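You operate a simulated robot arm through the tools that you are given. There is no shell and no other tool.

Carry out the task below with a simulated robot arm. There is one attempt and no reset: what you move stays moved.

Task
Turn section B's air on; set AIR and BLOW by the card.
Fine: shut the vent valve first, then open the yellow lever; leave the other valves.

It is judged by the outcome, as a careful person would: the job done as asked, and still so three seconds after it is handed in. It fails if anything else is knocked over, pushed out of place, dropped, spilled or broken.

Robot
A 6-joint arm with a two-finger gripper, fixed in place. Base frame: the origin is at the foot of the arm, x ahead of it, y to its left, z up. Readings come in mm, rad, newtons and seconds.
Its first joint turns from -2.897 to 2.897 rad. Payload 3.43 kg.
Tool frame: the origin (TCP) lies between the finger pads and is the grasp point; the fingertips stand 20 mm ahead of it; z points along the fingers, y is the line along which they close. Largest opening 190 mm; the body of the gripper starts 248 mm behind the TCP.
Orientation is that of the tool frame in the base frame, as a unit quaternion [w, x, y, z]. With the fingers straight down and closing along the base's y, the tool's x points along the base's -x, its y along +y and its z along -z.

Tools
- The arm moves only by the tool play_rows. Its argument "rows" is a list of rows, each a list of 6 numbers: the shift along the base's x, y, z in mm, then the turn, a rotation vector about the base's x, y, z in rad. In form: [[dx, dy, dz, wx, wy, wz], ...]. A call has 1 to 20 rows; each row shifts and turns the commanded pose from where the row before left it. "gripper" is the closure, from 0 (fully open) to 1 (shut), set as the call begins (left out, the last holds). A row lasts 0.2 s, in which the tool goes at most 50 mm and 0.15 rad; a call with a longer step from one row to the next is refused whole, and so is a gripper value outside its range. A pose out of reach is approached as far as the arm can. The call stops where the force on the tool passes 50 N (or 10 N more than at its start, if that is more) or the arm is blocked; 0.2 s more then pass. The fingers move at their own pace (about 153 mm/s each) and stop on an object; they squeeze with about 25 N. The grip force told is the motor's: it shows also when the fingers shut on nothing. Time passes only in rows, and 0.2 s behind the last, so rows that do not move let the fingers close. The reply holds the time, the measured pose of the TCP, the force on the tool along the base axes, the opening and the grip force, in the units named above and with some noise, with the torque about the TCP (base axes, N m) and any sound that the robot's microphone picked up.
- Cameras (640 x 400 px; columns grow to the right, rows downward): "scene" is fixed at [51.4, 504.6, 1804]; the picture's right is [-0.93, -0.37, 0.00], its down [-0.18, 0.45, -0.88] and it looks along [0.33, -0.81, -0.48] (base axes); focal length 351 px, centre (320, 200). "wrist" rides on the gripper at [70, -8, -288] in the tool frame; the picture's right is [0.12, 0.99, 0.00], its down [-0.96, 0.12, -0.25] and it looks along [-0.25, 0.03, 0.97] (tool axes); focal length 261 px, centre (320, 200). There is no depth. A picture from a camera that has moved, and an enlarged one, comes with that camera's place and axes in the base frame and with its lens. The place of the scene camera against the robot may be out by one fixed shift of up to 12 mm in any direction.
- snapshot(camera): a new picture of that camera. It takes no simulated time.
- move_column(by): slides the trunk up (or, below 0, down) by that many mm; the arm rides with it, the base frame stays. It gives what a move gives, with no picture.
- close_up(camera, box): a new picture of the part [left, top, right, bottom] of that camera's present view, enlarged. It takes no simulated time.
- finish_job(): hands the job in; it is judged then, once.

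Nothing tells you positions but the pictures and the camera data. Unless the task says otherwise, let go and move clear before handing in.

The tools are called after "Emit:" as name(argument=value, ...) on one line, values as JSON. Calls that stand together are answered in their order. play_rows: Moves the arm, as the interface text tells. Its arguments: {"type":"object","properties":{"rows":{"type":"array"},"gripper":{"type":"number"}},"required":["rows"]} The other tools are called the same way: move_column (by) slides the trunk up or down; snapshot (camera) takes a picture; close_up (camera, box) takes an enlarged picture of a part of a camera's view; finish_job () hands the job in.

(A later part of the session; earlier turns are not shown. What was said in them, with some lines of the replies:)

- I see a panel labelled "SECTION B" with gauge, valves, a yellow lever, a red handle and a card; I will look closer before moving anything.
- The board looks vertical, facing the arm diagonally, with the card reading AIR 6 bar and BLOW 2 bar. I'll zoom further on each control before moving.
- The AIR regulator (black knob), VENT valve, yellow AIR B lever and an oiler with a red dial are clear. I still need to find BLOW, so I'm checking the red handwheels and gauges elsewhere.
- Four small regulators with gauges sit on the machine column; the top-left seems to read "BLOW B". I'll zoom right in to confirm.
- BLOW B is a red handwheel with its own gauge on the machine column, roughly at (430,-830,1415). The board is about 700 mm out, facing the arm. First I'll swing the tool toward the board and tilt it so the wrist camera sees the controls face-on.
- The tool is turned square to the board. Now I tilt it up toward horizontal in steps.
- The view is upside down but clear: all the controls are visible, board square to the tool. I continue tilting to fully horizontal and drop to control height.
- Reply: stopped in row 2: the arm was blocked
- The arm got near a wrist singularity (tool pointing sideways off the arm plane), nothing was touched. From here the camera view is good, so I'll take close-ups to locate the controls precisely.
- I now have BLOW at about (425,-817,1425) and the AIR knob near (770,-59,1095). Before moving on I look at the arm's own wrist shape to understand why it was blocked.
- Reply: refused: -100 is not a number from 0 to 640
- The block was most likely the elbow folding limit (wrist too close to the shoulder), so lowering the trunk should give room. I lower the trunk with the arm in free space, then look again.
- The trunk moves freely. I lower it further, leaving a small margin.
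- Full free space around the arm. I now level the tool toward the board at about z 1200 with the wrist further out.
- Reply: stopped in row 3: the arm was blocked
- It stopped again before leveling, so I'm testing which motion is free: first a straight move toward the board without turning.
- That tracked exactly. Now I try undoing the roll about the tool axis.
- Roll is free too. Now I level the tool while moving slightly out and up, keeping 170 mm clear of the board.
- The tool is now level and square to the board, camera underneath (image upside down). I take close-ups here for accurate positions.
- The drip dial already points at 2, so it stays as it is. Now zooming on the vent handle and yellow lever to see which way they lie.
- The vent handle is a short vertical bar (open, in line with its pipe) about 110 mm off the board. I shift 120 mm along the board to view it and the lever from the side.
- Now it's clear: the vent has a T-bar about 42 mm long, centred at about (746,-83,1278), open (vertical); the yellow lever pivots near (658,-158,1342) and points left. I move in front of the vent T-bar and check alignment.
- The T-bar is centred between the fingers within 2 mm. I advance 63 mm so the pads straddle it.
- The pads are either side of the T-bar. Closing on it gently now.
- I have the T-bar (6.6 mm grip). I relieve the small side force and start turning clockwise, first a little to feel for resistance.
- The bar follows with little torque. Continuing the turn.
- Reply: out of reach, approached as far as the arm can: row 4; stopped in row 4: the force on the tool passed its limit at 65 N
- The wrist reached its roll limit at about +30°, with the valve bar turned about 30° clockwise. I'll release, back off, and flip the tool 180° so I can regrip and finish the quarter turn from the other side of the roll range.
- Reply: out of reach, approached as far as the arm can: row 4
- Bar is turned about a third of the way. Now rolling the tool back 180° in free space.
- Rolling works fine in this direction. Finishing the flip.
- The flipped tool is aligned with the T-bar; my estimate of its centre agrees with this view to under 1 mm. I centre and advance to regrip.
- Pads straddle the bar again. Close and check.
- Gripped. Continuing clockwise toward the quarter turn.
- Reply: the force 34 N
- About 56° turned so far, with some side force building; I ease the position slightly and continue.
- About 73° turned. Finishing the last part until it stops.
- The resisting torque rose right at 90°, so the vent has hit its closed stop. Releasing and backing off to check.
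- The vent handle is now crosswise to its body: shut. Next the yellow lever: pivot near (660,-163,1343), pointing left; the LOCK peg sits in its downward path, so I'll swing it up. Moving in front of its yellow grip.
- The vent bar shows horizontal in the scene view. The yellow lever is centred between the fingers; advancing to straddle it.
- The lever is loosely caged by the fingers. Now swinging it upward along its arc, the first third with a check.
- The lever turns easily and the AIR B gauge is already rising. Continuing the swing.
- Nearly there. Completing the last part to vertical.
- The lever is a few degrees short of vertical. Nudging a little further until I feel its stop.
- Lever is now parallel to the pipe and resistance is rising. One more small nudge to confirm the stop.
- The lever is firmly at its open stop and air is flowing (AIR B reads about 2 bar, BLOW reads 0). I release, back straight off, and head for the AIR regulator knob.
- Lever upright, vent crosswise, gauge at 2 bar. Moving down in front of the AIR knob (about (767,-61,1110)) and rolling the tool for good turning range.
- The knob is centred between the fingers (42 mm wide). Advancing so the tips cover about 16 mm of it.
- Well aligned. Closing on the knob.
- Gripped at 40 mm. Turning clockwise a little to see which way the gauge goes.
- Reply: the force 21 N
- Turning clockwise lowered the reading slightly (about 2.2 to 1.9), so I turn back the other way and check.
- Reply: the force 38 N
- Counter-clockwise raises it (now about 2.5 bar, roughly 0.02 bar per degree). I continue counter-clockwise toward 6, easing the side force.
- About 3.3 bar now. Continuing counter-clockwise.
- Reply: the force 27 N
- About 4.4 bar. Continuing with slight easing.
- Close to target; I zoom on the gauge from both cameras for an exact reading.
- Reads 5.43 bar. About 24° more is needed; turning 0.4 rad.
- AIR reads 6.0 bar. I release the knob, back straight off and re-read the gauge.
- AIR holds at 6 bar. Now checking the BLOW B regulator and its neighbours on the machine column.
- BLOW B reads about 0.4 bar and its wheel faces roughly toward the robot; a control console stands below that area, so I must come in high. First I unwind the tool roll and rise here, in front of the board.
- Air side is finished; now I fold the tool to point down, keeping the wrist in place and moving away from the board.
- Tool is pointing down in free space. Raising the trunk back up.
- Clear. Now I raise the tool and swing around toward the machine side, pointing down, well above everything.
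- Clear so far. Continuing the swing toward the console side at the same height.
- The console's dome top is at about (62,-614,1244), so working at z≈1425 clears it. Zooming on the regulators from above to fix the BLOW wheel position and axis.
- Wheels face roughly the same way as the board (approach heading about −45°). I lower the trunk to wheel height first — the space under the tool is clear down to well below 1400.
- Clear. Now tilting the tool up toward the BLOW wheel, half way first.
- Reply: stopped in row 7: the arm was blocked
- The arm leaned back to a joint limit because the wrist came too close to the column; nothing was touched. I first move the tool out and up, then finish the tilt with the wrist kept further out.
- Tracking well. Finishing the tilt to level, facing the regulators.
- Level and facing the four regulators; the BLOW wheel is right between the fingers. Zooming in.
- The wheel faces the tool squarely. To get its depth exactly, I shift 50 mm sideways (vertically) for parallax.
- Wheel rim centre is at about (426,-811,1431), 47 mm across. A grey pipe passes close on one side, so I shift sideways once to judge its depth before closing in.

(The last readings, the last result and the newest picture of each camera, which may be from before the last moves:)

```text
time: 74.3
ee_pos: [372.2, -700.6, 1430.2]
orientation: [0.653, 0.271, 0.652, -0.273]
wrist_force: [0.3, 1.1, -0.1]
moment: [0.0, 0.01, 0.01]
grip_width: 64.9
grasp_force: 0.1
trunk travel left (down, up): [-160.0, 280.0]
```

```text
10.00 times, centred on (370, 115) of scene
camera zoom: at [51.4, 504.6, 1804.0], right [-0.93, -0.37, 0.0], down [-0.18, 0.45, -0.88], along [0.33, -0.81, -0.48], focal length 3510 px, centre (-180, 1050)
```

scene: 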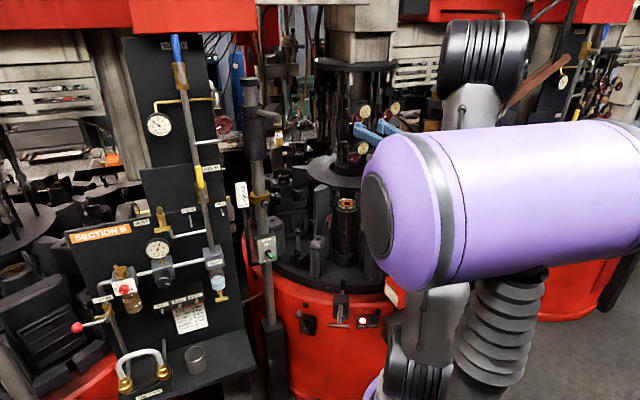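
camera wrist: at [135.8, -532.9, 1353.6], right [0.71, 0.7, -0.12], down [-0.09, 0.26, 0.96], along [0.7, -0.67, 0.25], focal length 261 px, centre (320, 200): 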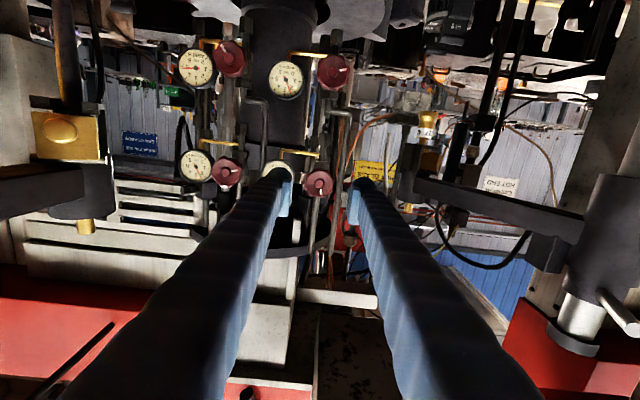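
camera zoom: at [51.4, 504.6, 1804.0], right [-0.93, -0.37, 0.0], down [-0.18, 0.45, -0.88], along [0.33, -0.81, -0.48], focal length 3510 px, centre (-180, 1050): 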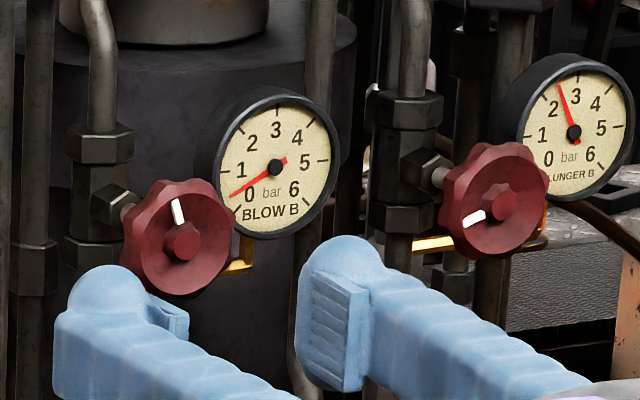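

The neighbouring pipe and gauge lie 45–75 mm behind the wheel, so gripping the rim is safe. The other wheels' marks show that counter-clockwise raises pressure, so I pre-roll the tool +85° while lining up 60 mm in front of the wheel.

Emit:
play_rows(rows=[[0.95, -5.6, 0, 0.0873, -0.0876, 0], [0.95, -5.6, 0, 0.0873, -0.0876, 0], [0.95, -5.6, 0, 0.0873, -0.0876, 0], [0.95, -5.6, 0, 0.0873, -0.0876, 0], [0.95, -5.6, 0, 0.0873, -0.0876, 0], [0.95, -5.6, 0, 0.0873, -0.0876, 0], [0.95, -5.6, 0, 0.0873, -0.0876, 0], [0.95, -5.6, 0, 0.0873, -0.0876, 0], [0.95, -5.6, 0, 0.0873, -0.0876, 0], [0.95, -5.6, 0, 0.0873, -0.0876, 0], [0.95, -5.6, 0, 0.0873, -0.0876, 0], [0.95, -5.6, 0, 0.0873, -0.0876, 0]], gripper=0.655)

Emit:
snapshot(camera="wrist")

Emit:
close_up(camera="wrist", box=[250, 110, 410, 210])

Emit:
close_up(camera="scene", box=[345, 85, 415, 145])

```text
time: 76.9
ee_pos: [384.4, -770.4, 1430.1]
orientation: [0.664, 0.643, 0.298, 0.24]
wrist_force: [-0.6, -0.9, 1.0]
moment: [0.02, 0.01, 0.0]
grip_width: 64.6
grasp_force: 0.0
trunk travel left (down, up): [-160.0, 280.0]
```

```text
taken
camera wrist: at [229.8, -516.0, 1416.6], right [0.15, 0.14, 0.98], down [-0.85, -0.49, 0.2], along [0.51, -0.86, 0.05], focal length 261 px, centre (320, 200)
```

wrist: 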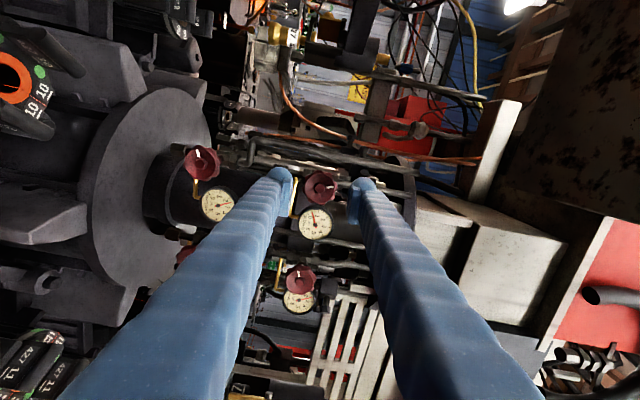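

```text
4.00 times, centred on (330, 160) of wrist
camera zoom: at [229.8, -516.0, 1416.6], right [0.15, 0.14, 0.98], down [-0.85, -0.49, 0.2], along [0.51, -0.86, 0.05], focal length 1043 px, centre (280, 360)
```

zoom: 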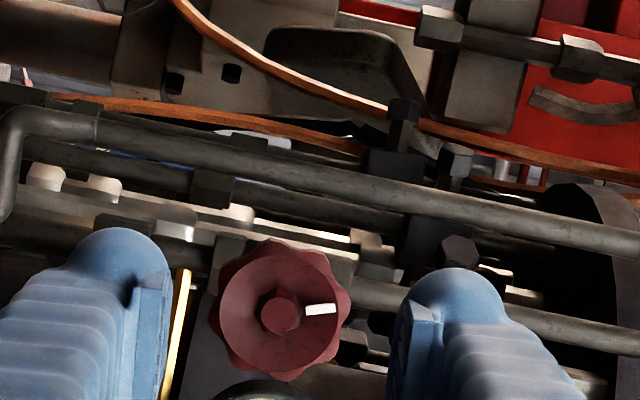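

```text
6.67 times, centred on (380, 115) of scene
camera zoom: at [51.4, 504.6, 1804.0], right [-0.93, -0.37, 0.0], down [-0.18, 0.45, -0.88], along [0.33, -0.81, -0.48], focal length 2340 px, centre (-80, 767)
```

zoom: 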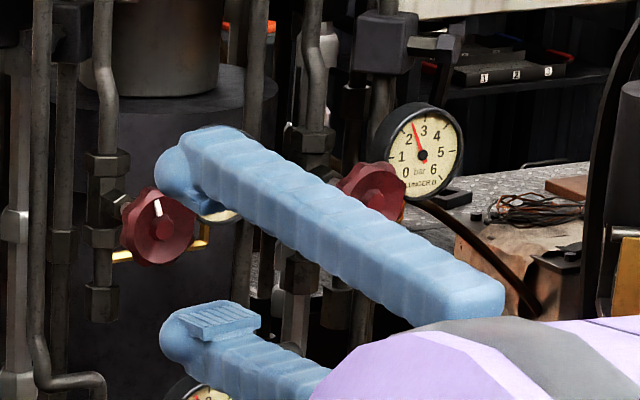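

The wheel is centred within 1.5 mm and the BLOW gauge is visible between the fingers. Advancing onto the rim.

Emit:
play_rows(rows=[[8, -8.4, 0, 0, 0, 0], [8, -8.4, 0, 0, 0, 0], [8, -8.4, 0, 0, 0, 0], [7.6, -8.3, 0, 0, 0, 0]])

Emit:
close_up(camera="wrist", box=[250, 130, 410, 240])

Emit:
close_up(camera="scene", box=[345, 85, 415, 145])

```text
time: 77.9
ee_pos: [414.0, -801.3, 1430.3]
orientation: [0.665, 0.642, 0.297, 0.24]
wrist_force: [0.0, -0.4, -0.7]
moment: [0.01, -0.03, -0.02]
grip_width: 64.7
grasp_force: 0.1
trunk travel left (down, up): [-160.0, 280.0]
```

```text
3.64 times, centred on (330, 185) of wrist
camera zoom: at [260.8, -549.6, 1415.8], right [0.15, 0.14, 0.98], down [-0.85, -0.49, 0.2], along [0.51, -0.86, 0.05], focal length 948 px, centre (284, 254)
```

zoom: 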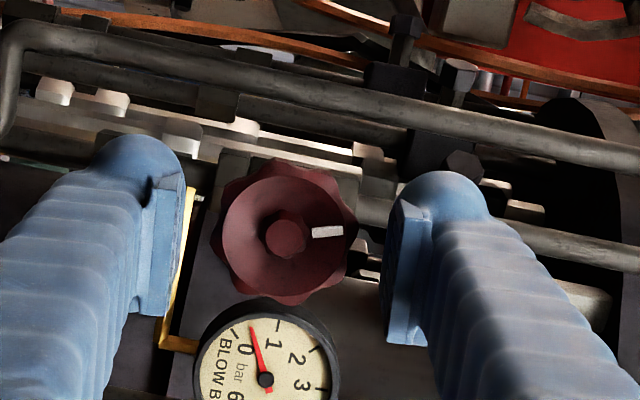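

```text
6.67 times, centred on (380, 115) of scene
camera zoom: at [51.4, 504.6, 1804.0], right [-0.93, -0.37, 0.0], down [-0.18, 0.45, -0.88], along [0.33, -0.81, -0.48], focal length 2340 px, centre (-80, 767)
```

zoom: 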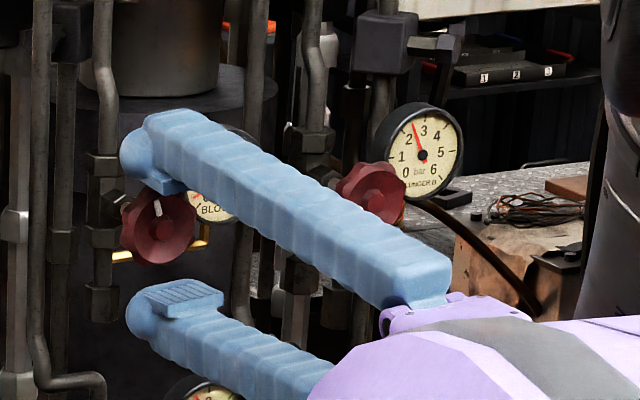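

Fingers straddle the rim. Closing on the wheel.

Emit:
play_rows(rows=[[0, 0, 0, 0, 0, 0], [0, 0, 0, 0, 0, 0], [0, 0, 0, 0, 0, 0]], gripper=1.0)

Emit:
close_up(camera="wrist", box=[250, 130, 410, 240])

```text
time: 78.4
ee_pos: [406.1, -796.1, 1435.1]
orientation: [0.666, 0.641, 0.295, 0.239]
wrist_force: [-41.2, 43.3, -0.3]
moment: [0.02, 0.0, 0.21]
grip_width: 6.0
grasp_force: 33.7
trunk travel left (down, up): [-160.0, 280.0]
stopped in row 2: the force on the tool passed its limit at 73 N (the readings are from after the stop); the commanded pose is now the measured one
```

```text
3.64 times, centred on (330, 185) of wrist
camera zoom: at [253.0, -543.3, 1419.2], right [0.14, 0.15, 0.98], down [-0.85, -0.49, 0.2], along [0.51, -0.86, 0.05], focal length 948 px, centre (284, 254)
```

zoom: 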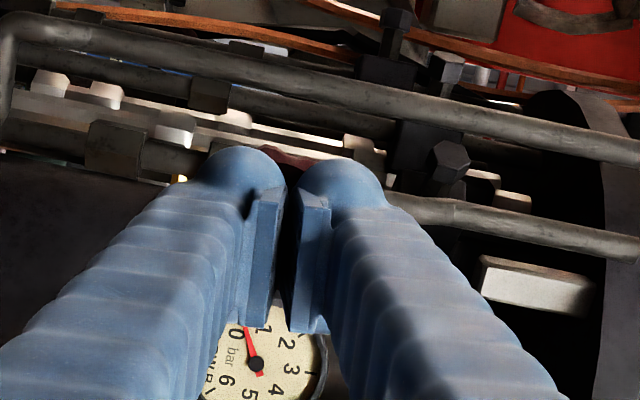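

The fingers slipped off the rounded rim because they weren't deep enough, and closed in front of it; the gauge hasn't moved. I back off, reopen, and check the wheel.

Emit:
play_rows(rows=[[-7, 7, 0, 0, 0, 0], [-14, 14, -2, 0, 0, 0], [-7, 7, -2.5, 0, 0, 0]])

Emit:
play_rows(rows=[[0, 0, 0, 0, 0, 0], [0, 0, 0, 0, 0, 0]], gripper=0.655)

Emit:
close_up(camera="wrist", box=[250, 110, 410, 220])

Emit:
close_up(camera="scene", box=[345, 85, 415, 145])

```text
time: 79.2
ee_pos: [385.0, -773.2, 1425.3]
orientation: [0.665, 0.642, 0.298, 0.24]
wrist_force: [0.1, -0.2, 0.7]
moment: [0.03, 0.08, -0.04]
grip_width: 0.0
grasp_force: 34.0
trunk travel left (down, up): [-160.0, 280.0]
```

```text
time: 79.8
ee_pos: [386.0, -772.8, 1425.3]
orientation: [0.665, 0.642, 0.297, 0.239]
wrist_force: [0.2, -0.5, 0.2]
moment: [0.02, 0.02, -0.01]
grip_width: 65.5
grasp_force: 0.1
trunk travel left (down, up): [-160.0, 280.0]
```

```text
3.64 times, centred on (330, 165) of wrist
camera zoom: at [232.1, -520.9, 1410.9], right [0.15, 0.14, 0.98], down [-0.85, -0.49, 0.2], along [0.51, -0.86, 0.05], focal length 948 px, centre (284, 327)
```

zoom: 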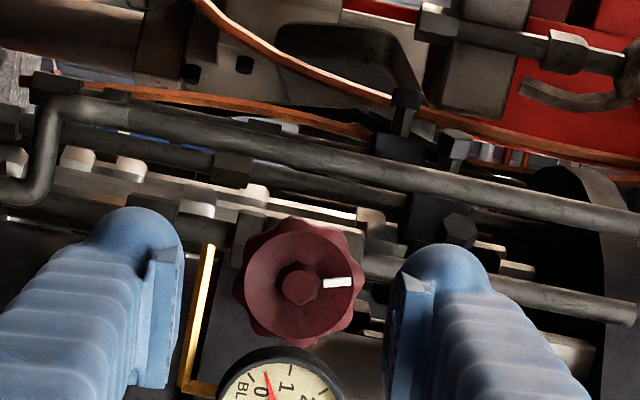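

```text
6.67 times, centred on (380, 115) of scene
camera zoom: at [51.4, 504.6, 1804.0], right [-0.93, -0.37, 0.0], down [-0.18, 0.45, -0.88], along [0.33, -0.81, -0.48], focal length 2340 px, centre (-80, 767)
```

zoom: 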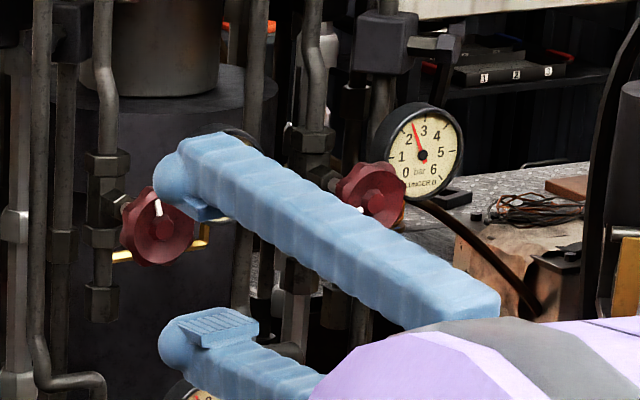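

Wheel unmoved. I correct height and go about 13 mm deeper this time.

Emit:
play_rows(rows=[[0, 0, 5.9, 0, 0, 0], [7.6, -7.4, 0, 0, 0, 0], [7.6, -7.4, 0, 0, 0, 0], [7.6, -7.4, 0, 0, 0, 0], [7.6, -7.4, 0, 0, 0, 0], [7.4, -7.5, 0, 0, 0, 0]])

Emit:
close_up(camera="wrist", box=[250, 130, 410, 240])

Emit:
close_up(camera="scene", box=[345, 85, 415, 145])

```text
time: 81.2
ee_pos: [424.5, -810.8, 1431.1]
orientation: [0.665, 0.642, 0.298, 0.239]
wrist_force: [0.3, -0.3, 0.2]
moment: [-0.01, 0.0, 0.03]
grip_width: 65.5
grasp_force: 0.0
trunk travel left (down, up): [-160.0, 280.0]
```

```text
3.64 times, centred on (330, 185) of wrist
camera zoom: at [269.8, -556.9, 1417.6], right [0.15, 0.14, 0.98], down [-0.85, -0.49, 0.2], along [0.51, -0.86, 0.05], focal length 948 px, centre (284, 254)
```

zoom: 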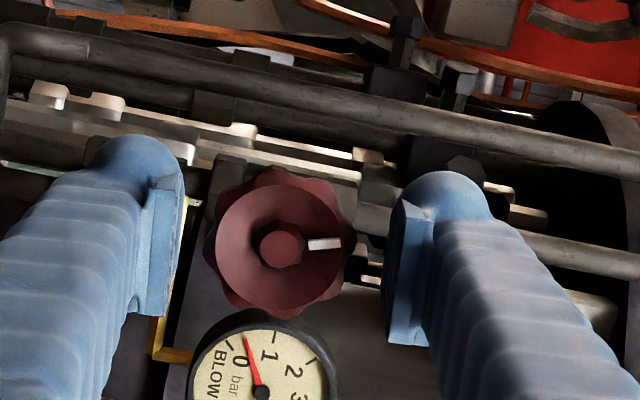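

```text
6.67 times, centred on (380, 115) of scene
camera zoom: at [51.4, 504.6, 1804.0], right [-0.93, -0.37, 0.0], down [-0.18, 0.45, -0.88], along [0.33, -0.81, -0.48], focal length 2340 px, centre (-80, 767)
```

zoom: 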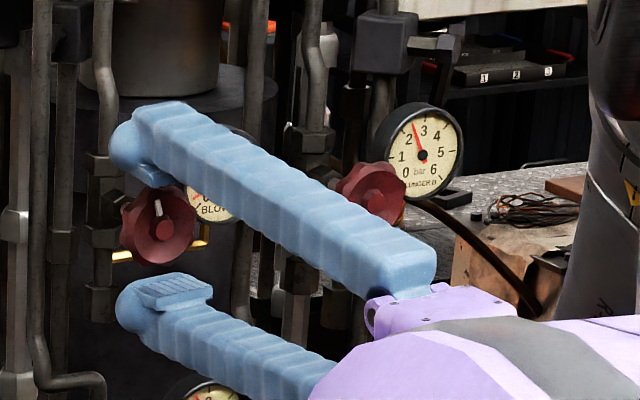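

The tips are now well past the front of the rim. A few mm deeper, then closing again.

Emit:
play_rows(rows=[[2.5, -2.5, 0, 0, 0, 0], [0, 0, 0, 0, 0, 0]])

Emit:
play_rows(rows=[[0, 0, 0, 0, 0, 0], [0, 0, 0, 0, 0, 0]], gripper=0.8)

Emit:
close_up(camera="wrist", box=[250, 130, 410, 240])

```text
time: 81.8
ee_pos: [424.7, -812.5, 1432.4]
orientation: [0.665, 0.642, 0.297, 0.239]
wrist_force: [0.5, -0.1, -0.5]
moment: [0.0, -0.01, 0.03]
grip_width: 65.7
grasp_force: 0.0
trunk travel left (down, up): [-160.0, 280.0]
```

```text
time: 82.4
ee_pos: [426.2, -812.9, 1429.0]
orientation: [0.664, 0.643, 0.297, 0.24]
wrist_force: [-1.5, 3.6, -11.4]
moment: [0.07, 0.03, 0.03]
grip_width: 44.0
grasp_force: 44.9
trunk travel left (down, up): [-160.0, 280.0]
```

```text
3.64 times, centred on (330, 185) of wrist
camera zoom: at [272.2, -559.6, 1417.0], right [0.15, 0.14, 0.98], down [-0.85, -0.49, 0.2], along [0.51, -0.86, 0.05], focal length 948 px, centre (284, 254)
```

zoom: 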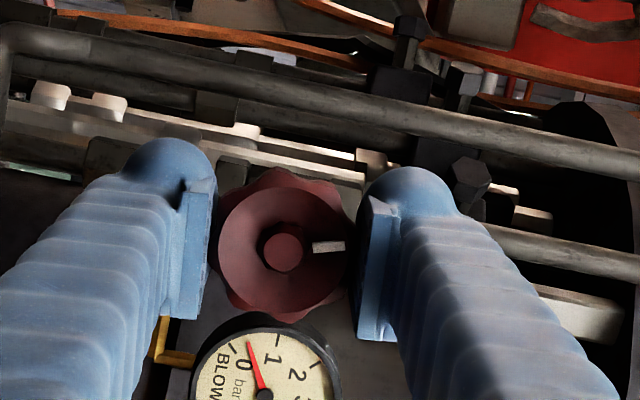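

Solid grip on the rim at 44 mm. Turning counter-clockwise a little and watching the gauge.

Emit:
play_rows(rows=[[-0.2, 0.3, -1.2, -0.0353, 0.0354, 0], [0, 0, 0, -0.0706, 0.0708, 0], [0, 0, 0, -0.0706, 0.0708, 0], [0, 0, 0, -0.0706, 0.0708, 0]])

Emit:
close_up(camera="wrist", box=[250, 130, 410, 240])

Emit:
close_up(camera="scene", box=[345, 85, 415, 145])

```text
time: 83.4
ee_pos: [426.4, -812.5, 1430.1]
orientation: [0.697, 0.58, 0.405, 0.12]
wrist_force: [-1.9, 2.9, -9.0]
moment: [0.0, 0.02, 0.12]
grip_width: 44.6
grasp_force: 44.6
trunk travel left (down, up): [-160.0, 280.0]
```

```text
3.64 times, centred on (330, 185) of wrist
camera zoom: at [265.6, -566.1, 1392.8], right [0.38, 0.37, 0.85], down [-0.76, -0.4, 0.51], along [0.53, -0.84, 0.13], focal length 948 px, centre (284, 254)
```

zoom: 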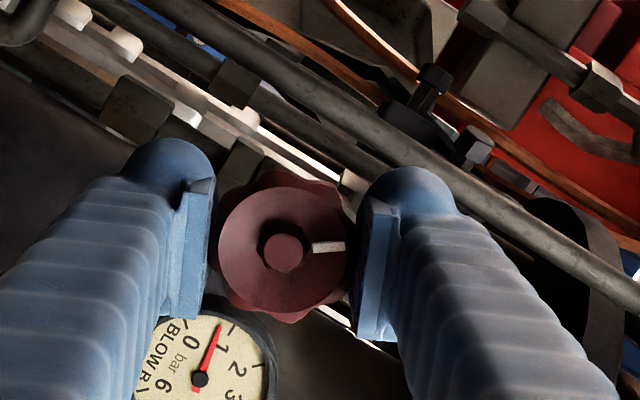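

```text
6.67 times, centred on (380, 115) of scene
camera zoom: at [51.4, 504.6, 1804.0], right [-0.93, -0.37, 0.0], down [-0.18, 0.45, -0.88], along [0.33, -0.81, -0.48], focal length 2340 px, centre (-80, 767)
```

zoom: 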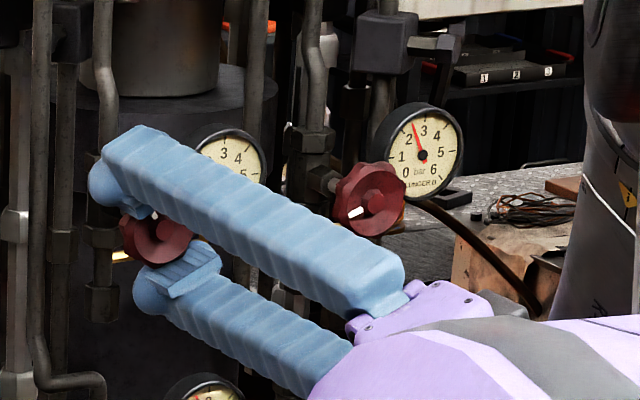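

The wheel turns with the gripper and BLOW is rising (about 0.75). Continuing.

Emit:
play_rows(rows=[[-0.1, 0.2, -0.8, -0.0706, 0.0708, 0], [0, 0, 0, -0.0706, 0.0708, 0], [0, 0, 0, -0.0706, 0.0708, 0], [0, 0, 0, -0.0706, 0.0708, 0], [0, 0, 0, -0.0706, 0.0708, 0], [0, 0, 0, -0.0706, 0.0708, 0], [0, 0, 0, -0.0706, 0.0708, 0]])

Emit:
close_up(camera="wrist", box=[230, 130, 410, 260])

Emit:
close_up(camera="scene", box=[345, 85, 415, 145])

```text
time: 85.0
ee_pos: [426.0, -812.5, 1429.7]
orientation: [0.697, 0.404, 0.579, -0.126]
wrist_force: [5.9, -0.7, 0.0]
moment: [-0.14, -0.18, 0.0]
grip_width: 44.1
grasp_force: 44.6
trunk travel left (down, up): [-160.0, 280.0]
```

```text
3.08 times, centred on (320, 195) of wrist
camera zoom: at [237.9, -593.7, 1362.0], right [0.68, 0.67, 0.3], down [-0.39, -0.03, 0.92], along [0.63, -0.74, 0.24], focal length 802 px, centre (320, 215)
```

zoom: 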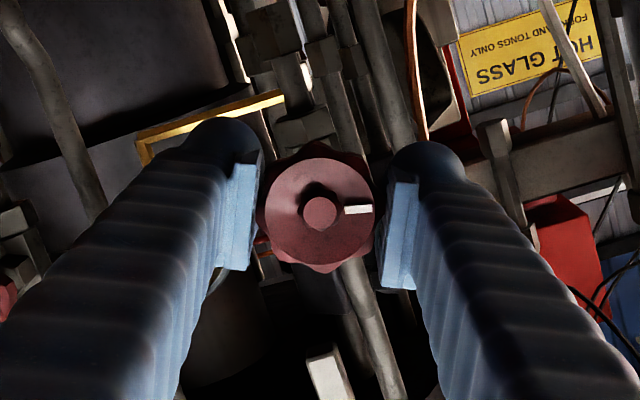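

```text
6.67 times, centred on (380, 115) of scene
camera zoom: at [51.4, 504.6, 1804.0], right [-0.93, -0.37, 0.0], down [-0.18, 0.45, -0.88], along [0.33, -0.81, -0.48], focal length 2340 px, centre (-80, 767)
```

zoom: 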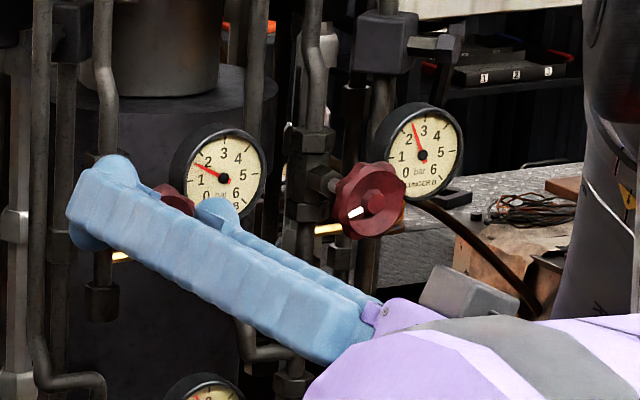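

BLOW gauge is visible from the scene camera now; zooming for the reading.

Emit:
close_up(camera="scene", box=[360, 100, 390, 122])

```text
16.00 times, centred on (375, 111) of scene
camera zoom: at [51.4, 504.6, 1804.0], right [-0.93, -0.37, 0.0], down [-0.18, 0.45, -0.88], along [0.33, -0.81, -0.48], focal length 5616 px, centre (-560, 1624)
```

zoom: 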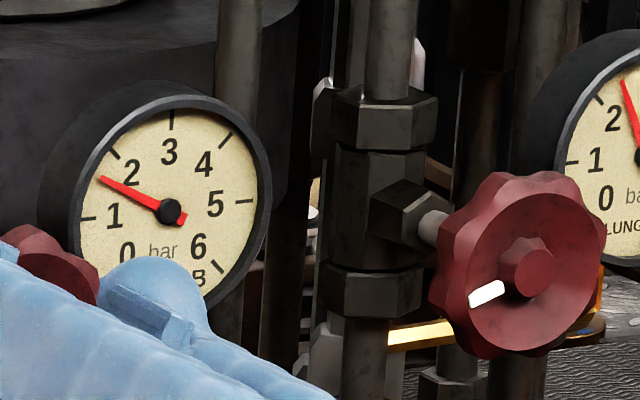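

BLOW reads about 1.6. About 21° more: turning slowly.

Emit:
play_rows(rows=[[0, 0, 0, -0.0706, 0.0708, 0], [0, 0, 0, -0.0706, 0.0708, 0], [0, 0, 0, -0.0706, 0.0708, 0], [0, 0, 0, -0.0424, 0.0425, 0], [0, 0, 0, 0, 0, 0], [0, 0, 0, 0, 0, 0]])

Emit:
close_up(camera="scene", box=[360, 100, 390, 122])

Emit:
close_up(camera="wrist", box=[230, 130, 410, 260])

```text
time: 86.4
ee_pos: [426.8, -813.4, 1430.6]
orientation: [0.664, 0.294, 0.641, -0.249]
wrist_force: [5.1, -5.5, 4.2]
moment: [-0.02, 0.01, 0.01]
grip_width: 44.3
grasp_force: 45.3
trunk travel left (down, up): [-160.0, 280.0]
```

```text
16.00 times, centred on (375, 111) of scene
camera zoom: at [51.4, 504.6, 1804.0], right [-0.93, -0.37, 0.0], down [-0.18, 0.45, -0.88], along [0.33, -0.81, -0.48], focal length 5616 px, centre (-560, 1624)
```

zoom: 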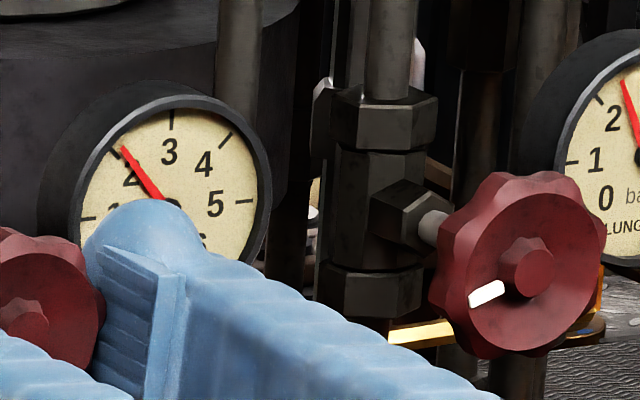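

```text
3.08 times, centred on (320, 195) of wrist
camera zoom: at [220.0, -611.6, 1358.4], right [0.71, 0.7, -0.05], down [-0.14, 0.21, 0.97], along [0.69, -0.68, 0.25], focal length 802 px, centre (320, 215)
```

zoom: 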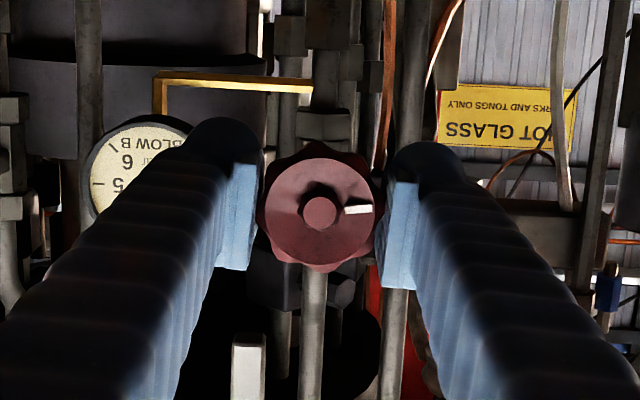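

Very close to 2. Zooming further for an exact reading.

Emit:
close_up(camera="scene", box=[362, 102, 378, 114])

Emit:
close_up(camera="scene", box=[384, 94, 404, 110])

Emit:
close_up(camera="scene", box=[142, 234, 174, 264])

```text
16.00 times, centred on (370, 108) of scene
camera zoom: at [51.4, 504.6, 1804.0], right [-0.93, -0.37, 0.0], down [-0.18, 0.45, -0.88], along [0.33, -0.81, -0.48], focal length 5616 px, centre (-480, 1672)
```

zoom: 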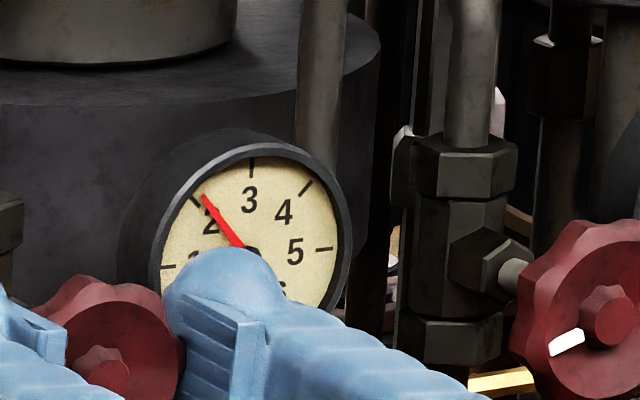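

```text
16.00 times, centred on (394, 102) of scene
camera zoom: at [51.4, 504.6, 1804.0], right [-0.93, -0.37, 0.0], down [-0.18, 0.45, -0.88], along [0.33, -0.81, -0.48], focal length 5616 px, centre (-864, 1768)
```

zoom: 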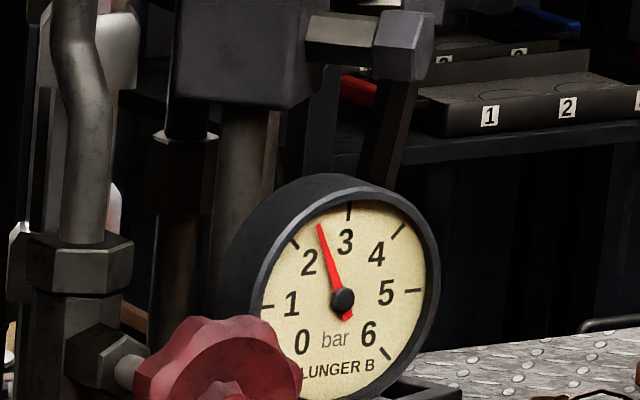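

```text
13.33 times, centred on (158, 249) of scene
camera zoom: at [51.4, 504.6, 1804.0], right [-0.93, -0.37, 0.0], down [-0.18, 0.45, -0.88], along [0.33, -0.81, -0.48], focal length 4680 px, centre (2480, -453)
```

zoom: 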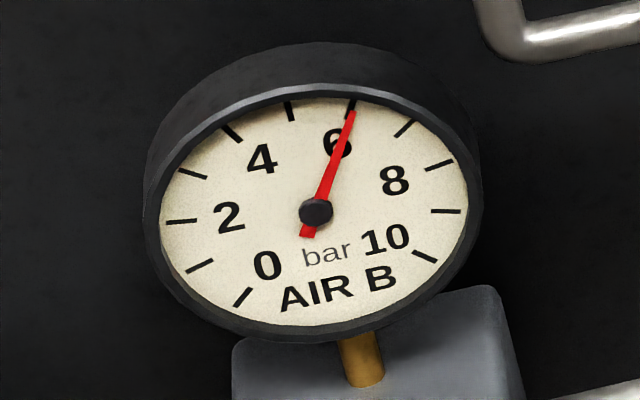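

BLOW is about 2.05–2.1 and AIR still 6.0. I release and back off to read the BLOW gauge face-on without the finger in the way.

Emit:
play_rows(rows=[[0, 0, 0, 0, 0, 0], [0, 0, 0, 0, 0, 0], [-12, 12, 0, 0, 0, 0], [-16, 16, 0, 0, 0, 0], [-16, 16, 0, 0, 0, 0], [-16, 16, 0, 0, 0, 0]], gripper=0.655)

Emit:
close_up(camera="wrist", box=[230, 110, 410, 240])

Emit:
close_up(camera="scene", box=[362, 102, 378, 114])

```text
time: 87.8
ee_pos: [364.2, -751.3, 1429.8]
orientation: [0.664, 0.293, 0.642, -0.248]
wrist_force: [0.5, -0.7, -0.2]
moment: [0.02, 0.02, 0.03]
grip_width: 65.7
grasp_force: 0.1
trunk travel left (down, up): [-160.0, 280.0]
```

```text
3.08 times, centred on (320, 175) of wrist
camera zoom: at [158.2, -551.2, 1357.2], right [0.71, 0.7, -0.05], down [-0.14, 0.21, 0.97], along [0.69, -0.68, 0.25], focal length 802 px, centre (320, 277)
```

zoom: 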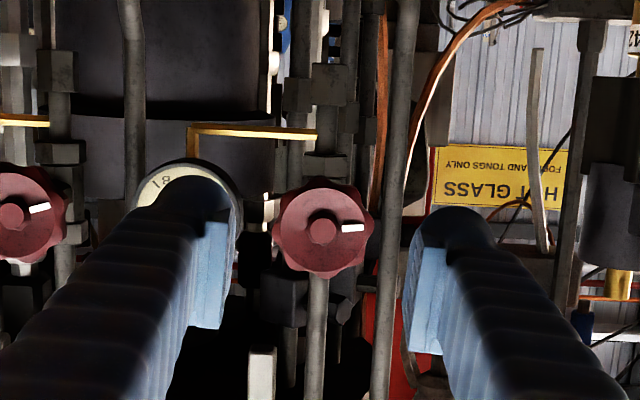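

```text
16.00 times, centred on (370, 108) of scene
camera zoom: at [51.4, 504.6, 1804.0], right [-0.93, -0.37, 0.0], down [-0.18, 0.45, -0.88], along [0.33, -0.81, -0.48], focal length 5616 px, centre (-480, 1672)
```

zoom: 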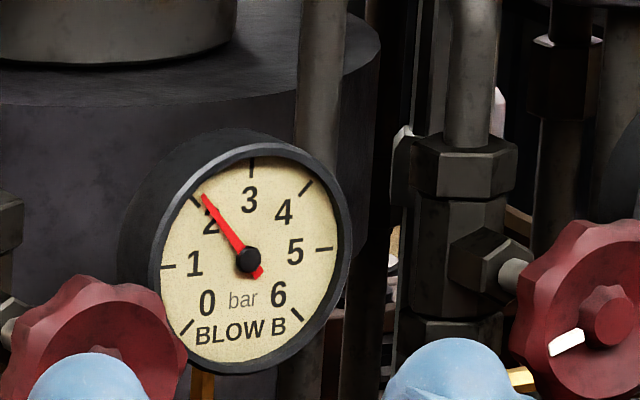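

Exact reading is about 2.13 bar (AIR checks out at 6.02). I'll regrip along the same path and turn it back clockwise about 7°.

Emit:
play_rows(rows=[[15, -15, 0, 0, 0, 0], [15, -15, 0, 0, 0, 0], [15, -15, 0, 0, 0, 0], [15, -15, 0, 0, 0, 0]])

Emit:
play_rows(rows=[[0, 0, 0, 0, 0, 0], [0, 0, 0, 0, 0, 0]], gripper=0.8)

Emit:
close_up(camera="scene", box=[362, 102, 378, 114])

Emit:
close_up(camera="wrist", box=[230, 130, 410, 260])

```text
time: 88.8
ee_pos: [425.4, -813.3, 1429.4]
orientation: [0.663, 0.295, 0.641, -0.249]
wrist_force: [0.1, 0.0, -0.5]
moment: [0.0, -0.05, 0.01]
grip_width: 65.3
grasp_force: 0.0
trunk travel left (down, up): [-160.0, 280.0]
```

```text
time: 89.4
ee_pos: [424.8, -811.1, 1430.1]
orientation: [0.664, 0.293, 0.641, -0.248]
wrist_force: [0.1, 5.7, 2.2]
moment: [-0.06, -0.05, 0.1]
grip_width: 44.1
grasp_force: 44.8
trunk travel left (down, up): [-160.0, 280.0]
```

```text
16.00 times, centred on (370, 108) of scene
camera zoom: at [51.4, 504.6, 1804.0], right [-0.93, -0.37, 0.0], down [-0.18, 0.45, -0.88], along [0.33, -0.81, -0.48], focal length 5616 px, centre (-480, 1672)
```

zoom: 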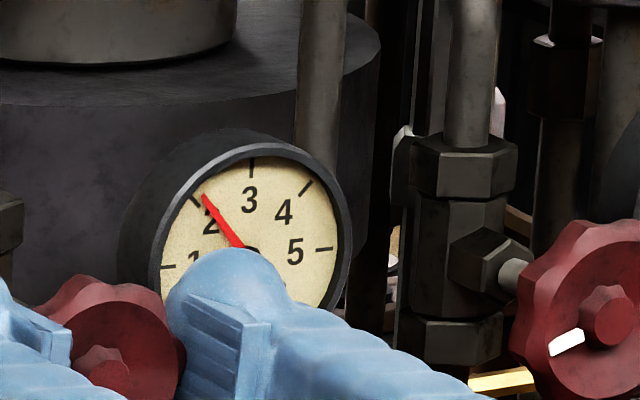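

```text
3.08 times, centred on (320, 195) of wrist
camera zoom: at [218.3, -610.2, 1358.4], right [0.71, 0.7, -0.05], down [-0.14, 0.21, 0.97], along [0.69, -0.68, 0.25], focal length 802 px, centre (320, 215)
```

zoom: 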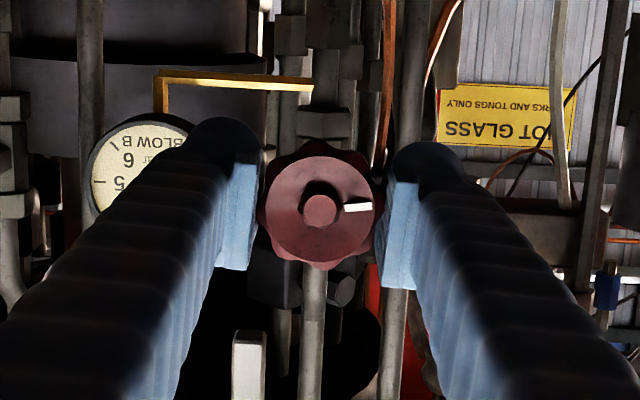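

Regripped with the reading unchanged. Turning clockwise 0.12 rad.

Emit:
play_rows(rows=[[0, 0.8, 0.3, 0.0424, -0.0425, 0], [0, 0, 0, 0.0424, -0.0425, 0], [0, 0, 0, 0, 0, 0], [0, 0, 0, 0, 0, 0]])

Emit:
close_up(camera="scene", box=[362, 102, 378, 114])

```text
time: 90.4
ee_pos: [423.0, -810.5, 1430.1]
orientation: [0.677, 0.333, 0.622, -0.209]
wrist_force: [1.2, 1.8, 3.1]
moment: [0.03, 0.05, 0.03]
grip_width: 43.7
grasp_force: 45.4
trunk travel left (down, up): [-160.0, 280.0]
```

```text
16.00 times, centred on (370, 108) of scene
camera zoom: at [51.4, 504.6, 1804.0], right [-0.93, -0.37, 0.0], down [-0.18, 0.45, -0.88], along [0.33, -0.81, -0.48], focal length 5616 px, centre (-480, 1672)
```

zoom: 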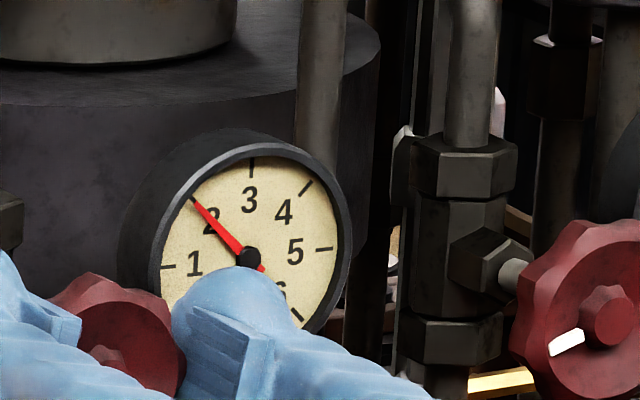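

Now about 1.95. A tiny nudge back, 0.03 rad.

Emit:
play_rows(rows=[[0, 0, 0, -0.0212, 0.0212, 0], [0, 0, 0, 0, 0, 0], [0, 0, 0, 0, 0, 0]])

Emit:
close_up(camera="scene", box=[362, 102, 378, 114])

```text
time: 91.2
ee_pos: [424.3, -810.4, 1429.8]
orientation: [0.674, 0.323, 0.627, -0.219]
wrist_force: [-2.7, 4.3, 0.5]
moment: [0.0, 0.04, 0.04]
grip_width: 44.3
grasp_force: 45.4
trunk travel left (down, up): [-160.0, 280.0]
```

```text
16.00 times, centred on (370, 108) of scene
camera zoom: at [51.4, 504.6, 1804.0], right [-0.93, -0.37, 0.0], down [-0.18, 0.45, -0.88], along [0.33, -0.81, -0.48], focal length 5616 px, centre (-480, 1672)
```

zoom: 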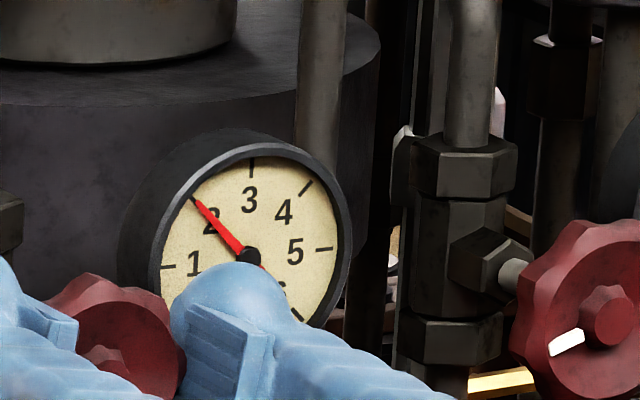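

The needle sits right on 2. Releasing and backing straight off, then re-reading both gauges.

Emit:
play_rows(rows=[[0, 0, 0, 0, 0, 0], [0, 0, 0, 0, 0, 0], [-12, 12, 0, 0, 0, 0], [-16, 16, 0, 0, 0, 0], [-16, 16, 0, 0, 0, 0], [-16, 16, 0, 0, 0, 0]], gripper=0.655)

Emit:
close_up(camera="scene", box=[362, 102, 378, 114])

Emit:
close_up(camera="scene", box=[142, 234, 174, 264])

Emit:
snapshot(camera="scene")

```text
time: 92.6
ee_pos: [364.8, -751.3, 1430.3]
orientation: [0.674, 0.323, 0.627, -0.219]
wrist_force: [-0.7, -0.2, 0.1]
moment: [0.02, 0.0, 0.07]
grip_width: 65.3
grasp_force: 0.0
trunk travel left (down, up): [-160.0, 280.0]
```

```text
16.00 times, centred on (370, 108) of scene
camera zoom: at [51.4, 504.6, 1804.0], right [-0.93, -0.37, 0.0], down [-0.18, 0.45, -0.88], along [0.33, -0.81, -0.48], focal length 5616 px, centre (-480, 1672)
```

zoom: 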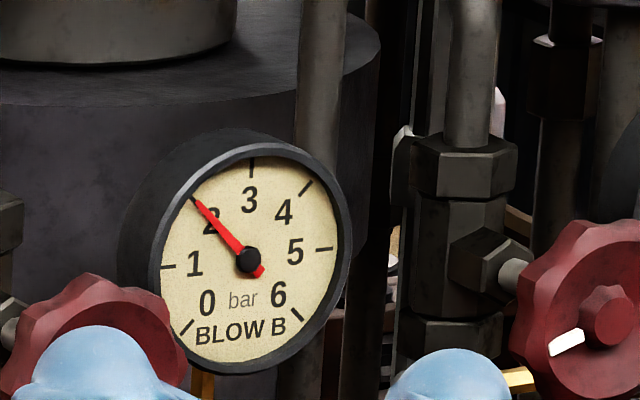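

```text
13.33 times, centred on (158, 249) of scene
camera zoom: at [51.4, 504.6, 1804.0], right [-0.93, -0.37, 0.0], down [-0.18, 0.45, -0.88], along [0.33, -0.81, -0.48], focal length 4680 px, centre (2480, -453)
```

zoom: 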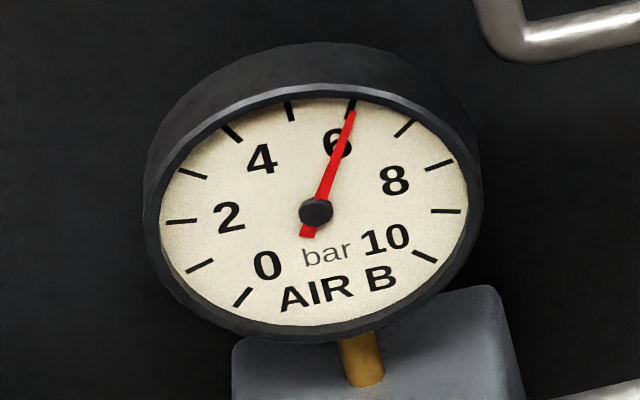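

```text
taken
```

scene: 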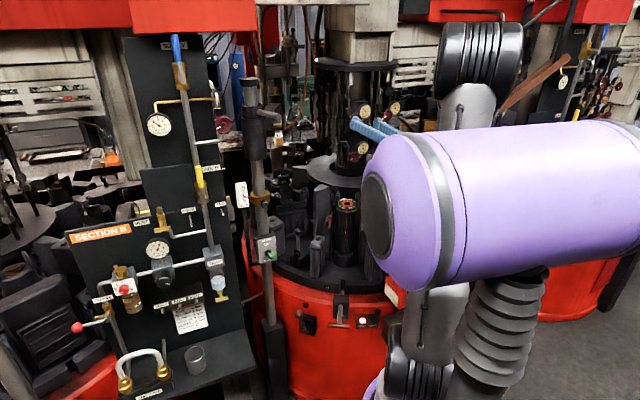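

BLOW reads 2.0 and AIR 6.0 with nothing touching them. I retreat along the path I came in on.

Emit:
play_rows(rows=[[-2, 12, 0, 0, 0, 0], [-2, 14, 0, 0.0789, 0.0784, 0.011], [0, 19, 0, 0.0789, 0.0784, 0.011], [2.5, 19, 0, 0.0789, 0.0784, 0.011], [2.5, 19, 0, 0.0789, 0.0784, 0.011], [2.5, 19, 0, 0.0789, 0.0784, 0.011], [2.5, 19, 0, 0.0789, 0.0784, 0.011], [2.5, 19, 0, 0.0789, 0.0784, 0.011]])

Emit:
snapshot(camera="wrist")

Emit:
close_up(camera="scene", box=[340, 90, 420, 170])

Emit:
close_up(camera="scene", box=[60, 150, 240, 290])

Emit:
close_up(camera="scene", box=[60, 270, 240, 400])

```text
time: 94.4
ee_pos: [375.2, -610.0, 1428.3]
orientation: [0.377, 0.398, 0.831, -0.094]
wrist_force: [-0.1, 0.2, -0.3]
moment: [0.01, 0.01, 0.01]
grip_width: 65.5
grasp_force: 0.1
trunk travel left (down, up): [-160.0, 280.0]
```

```text
taken
camera wrist: at [181.4, -445.1, 1580.0], right [0.68, 0.73, 0.06], down [0.33, -0.38, 0.86], along [0.65, -0.57, -0.5], focal length 261 px, centre (320, 200)
```

wrist: 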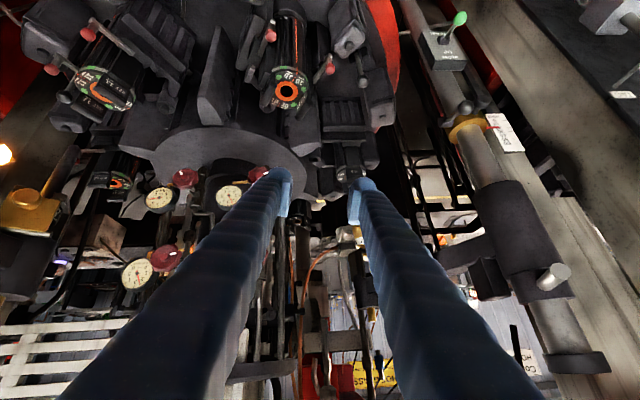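

```text
5.00 times, centred on (380, 130) of scene
camera zoom: at [51.4, 504.6, 1804.0], right [-0.93, -0.37, 0.0], down [-0.18, 0.45, -0.88], along [0.33, -0.81, -0.48], focal length 1755 px, centre (20, 550)
```

zoom: 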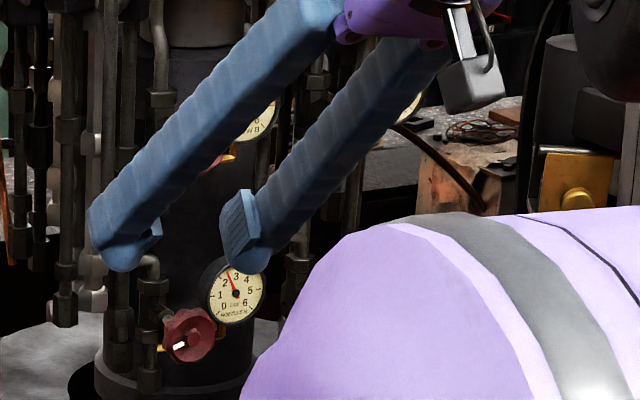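

```text
2.86 times, centred on (150, 220) of scene
camera zoom: at [51.4, 504.6, 1804.0], right [-0.93, -0.37, 0.0], down [-0.18, 0.45, -0.88], along [0.33, -0.81, -0.48], focal length 1003 px, centre (806, 143)
```

zoom: 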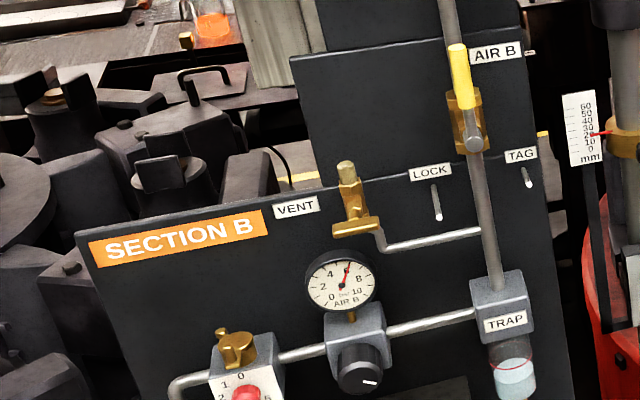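

```text
3.08 times, centred on (150, 335) of scene
camera zoom: at [51.4, 504.6, 1804.0], right [-0.93, -0.37, 0.0], down [-0.18, 0.45, -0.88], along [0.33, -0.81, -0.48], focal length 1080 px, centre (843, -215)
```

zoom: 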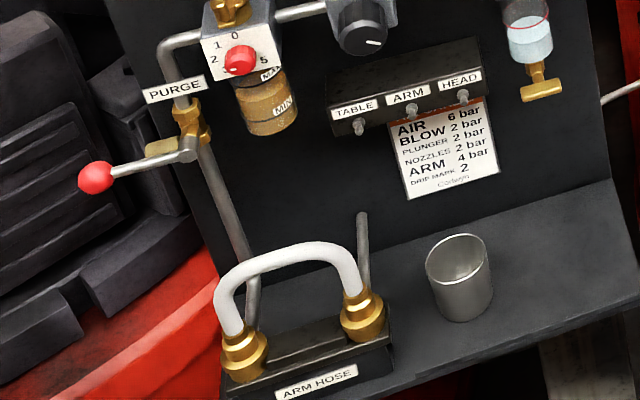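

Everything on the board is as intended: vent crosswise, yellow lever in line with its pipe, other valves untouched. I shift the arm a bit further away so I can re-read BLOW once more.

Emit:
play_rows(rows=[[20, 12, 15, 0, 0, 0], [20, 12, 15, 0, 0, 0], [20, 12, 15, 0, 0, 0]])

Emit:
close_up(camera="scene", box=[340, 90, 420, 170])

Emit:
close_up(camera="wrist", box=[60, 140, 300, 300])

Emit:
close_up(camera="scene", box=[142, 234, 174, 264])

```text
time: 95.2
ee_pos: [434.8, -575.8, 1474.0]
orientation: [0.376, 0.398, 0.831, -0.094]
wrist_force: [-0.7, -0.1, 0.3]
moment: [0.02, 0.0, 0.0]
grip_width: 65.4
grasp_force: 0.1
trunk travel left (down, up): [-160.0, 280.0]
```

```text
5.00 times, centred on (380, 130) of scene
camera zoom: at [51.4, 504.6, 1804.0], right [-0.93, -0.37, 0.0], down [-0.18, 0.45, -0.88], along [0.33, -0.81, -0.48], focal length 1755 px, centre (20, 550)
```

zoom: 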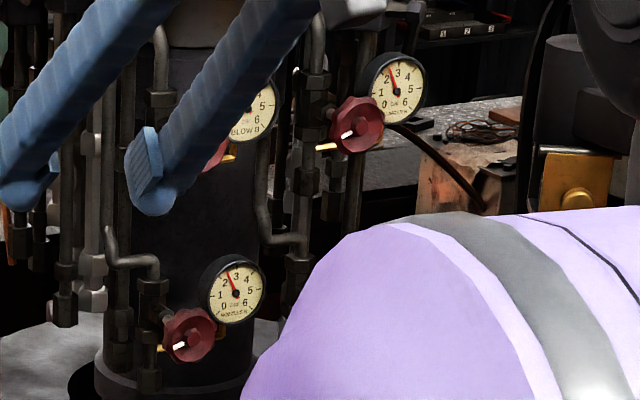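

```text
2.50 times, centred on (180, 220) of wrist
camera zoom: at [240.4, -409.4, 1625.4], right [0.68, 0.73, 0.06], down [0.33, -0.38, 0.86], along [0.65, -0.57, -0.5], focal length 652 px, centre (670, 150)
```

zoom: 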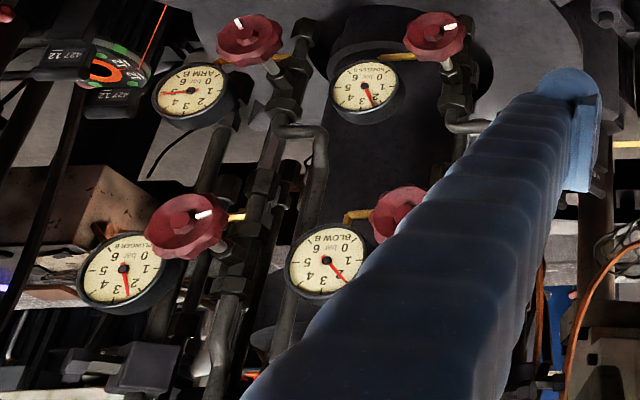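

```text
13.33 times, centred on (158, 249) of scene
camera zoom: at [51.4, 504.6, 1804.0], right [-0.93, -0.37, 0.0], down [-0.18, 0.45, -0.88], along [0.33, -0.81, -0.48], focal length 4680 px, centre (2480, -453)
```

zoom: 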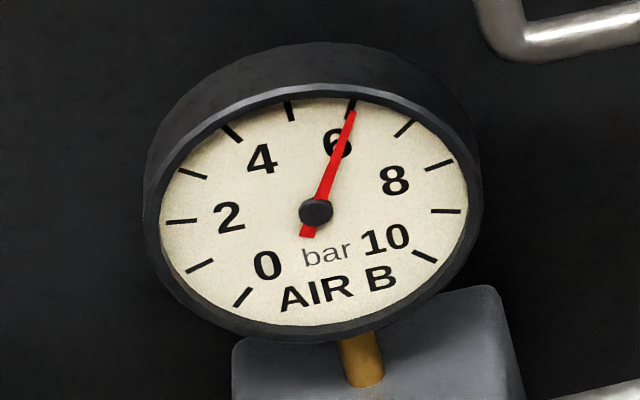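

BLOW gauge is visible from the wrist camera; one last zoom to confirm.

Emit:
close_up(camera="wrist", box=[160, 215, 210, 265])

```text
8.00 times, centred on (185, 240) of wrist
camera zoom: at [240.4, -409.4, 1625.4], right [0.68, 0.73, 0.06], down [0.33, -0.38, 0.86], along [0.65, -0.57, -0.5], focal length 2085 px, centre (1400, -120)
```

zoom: 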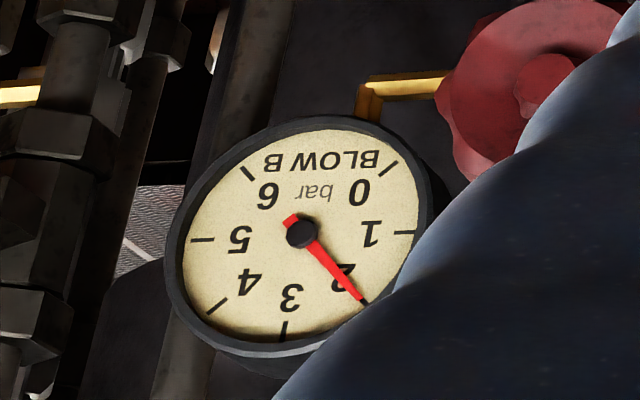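

The needle sits exactly on the 2-bar tick for BLOW, AIR holds at 6 bar, the vent is shut and the yellow lever is open, and the arm is clear of everything. Handing in.

Emit:
finish_job()

```text
The job is handed in.
```

Section B's air is on. AIR reads 6 bar and BLOW reads 2 bar, as on the card. Both gauges still read that after I had let go and moved the arm clear.

- **Order:** I shut the vent valve first, then swung the yellow AIR B lever up until it lay in line with its pipe, against its stop.
- **AIR:** I turned the black knob counter-clockwise, from about 2 bar to 6.0.
- **BLOW:** I turned the red BLOW B handwheel on the machine column, from about 0.4 bar to 2.0. On my first try the fingers slipped off the rim and closed in front of the wheel. The gauge didn't change, and I saw no damage.
- **Left alone:** I did not touch the purge, trap, drip dial, toggles or the other regulators. PLUNGER B came up to about 2.5 bar when the air went on, and the card says 2.

Nothing was knocked over or moved out of place that I could see.
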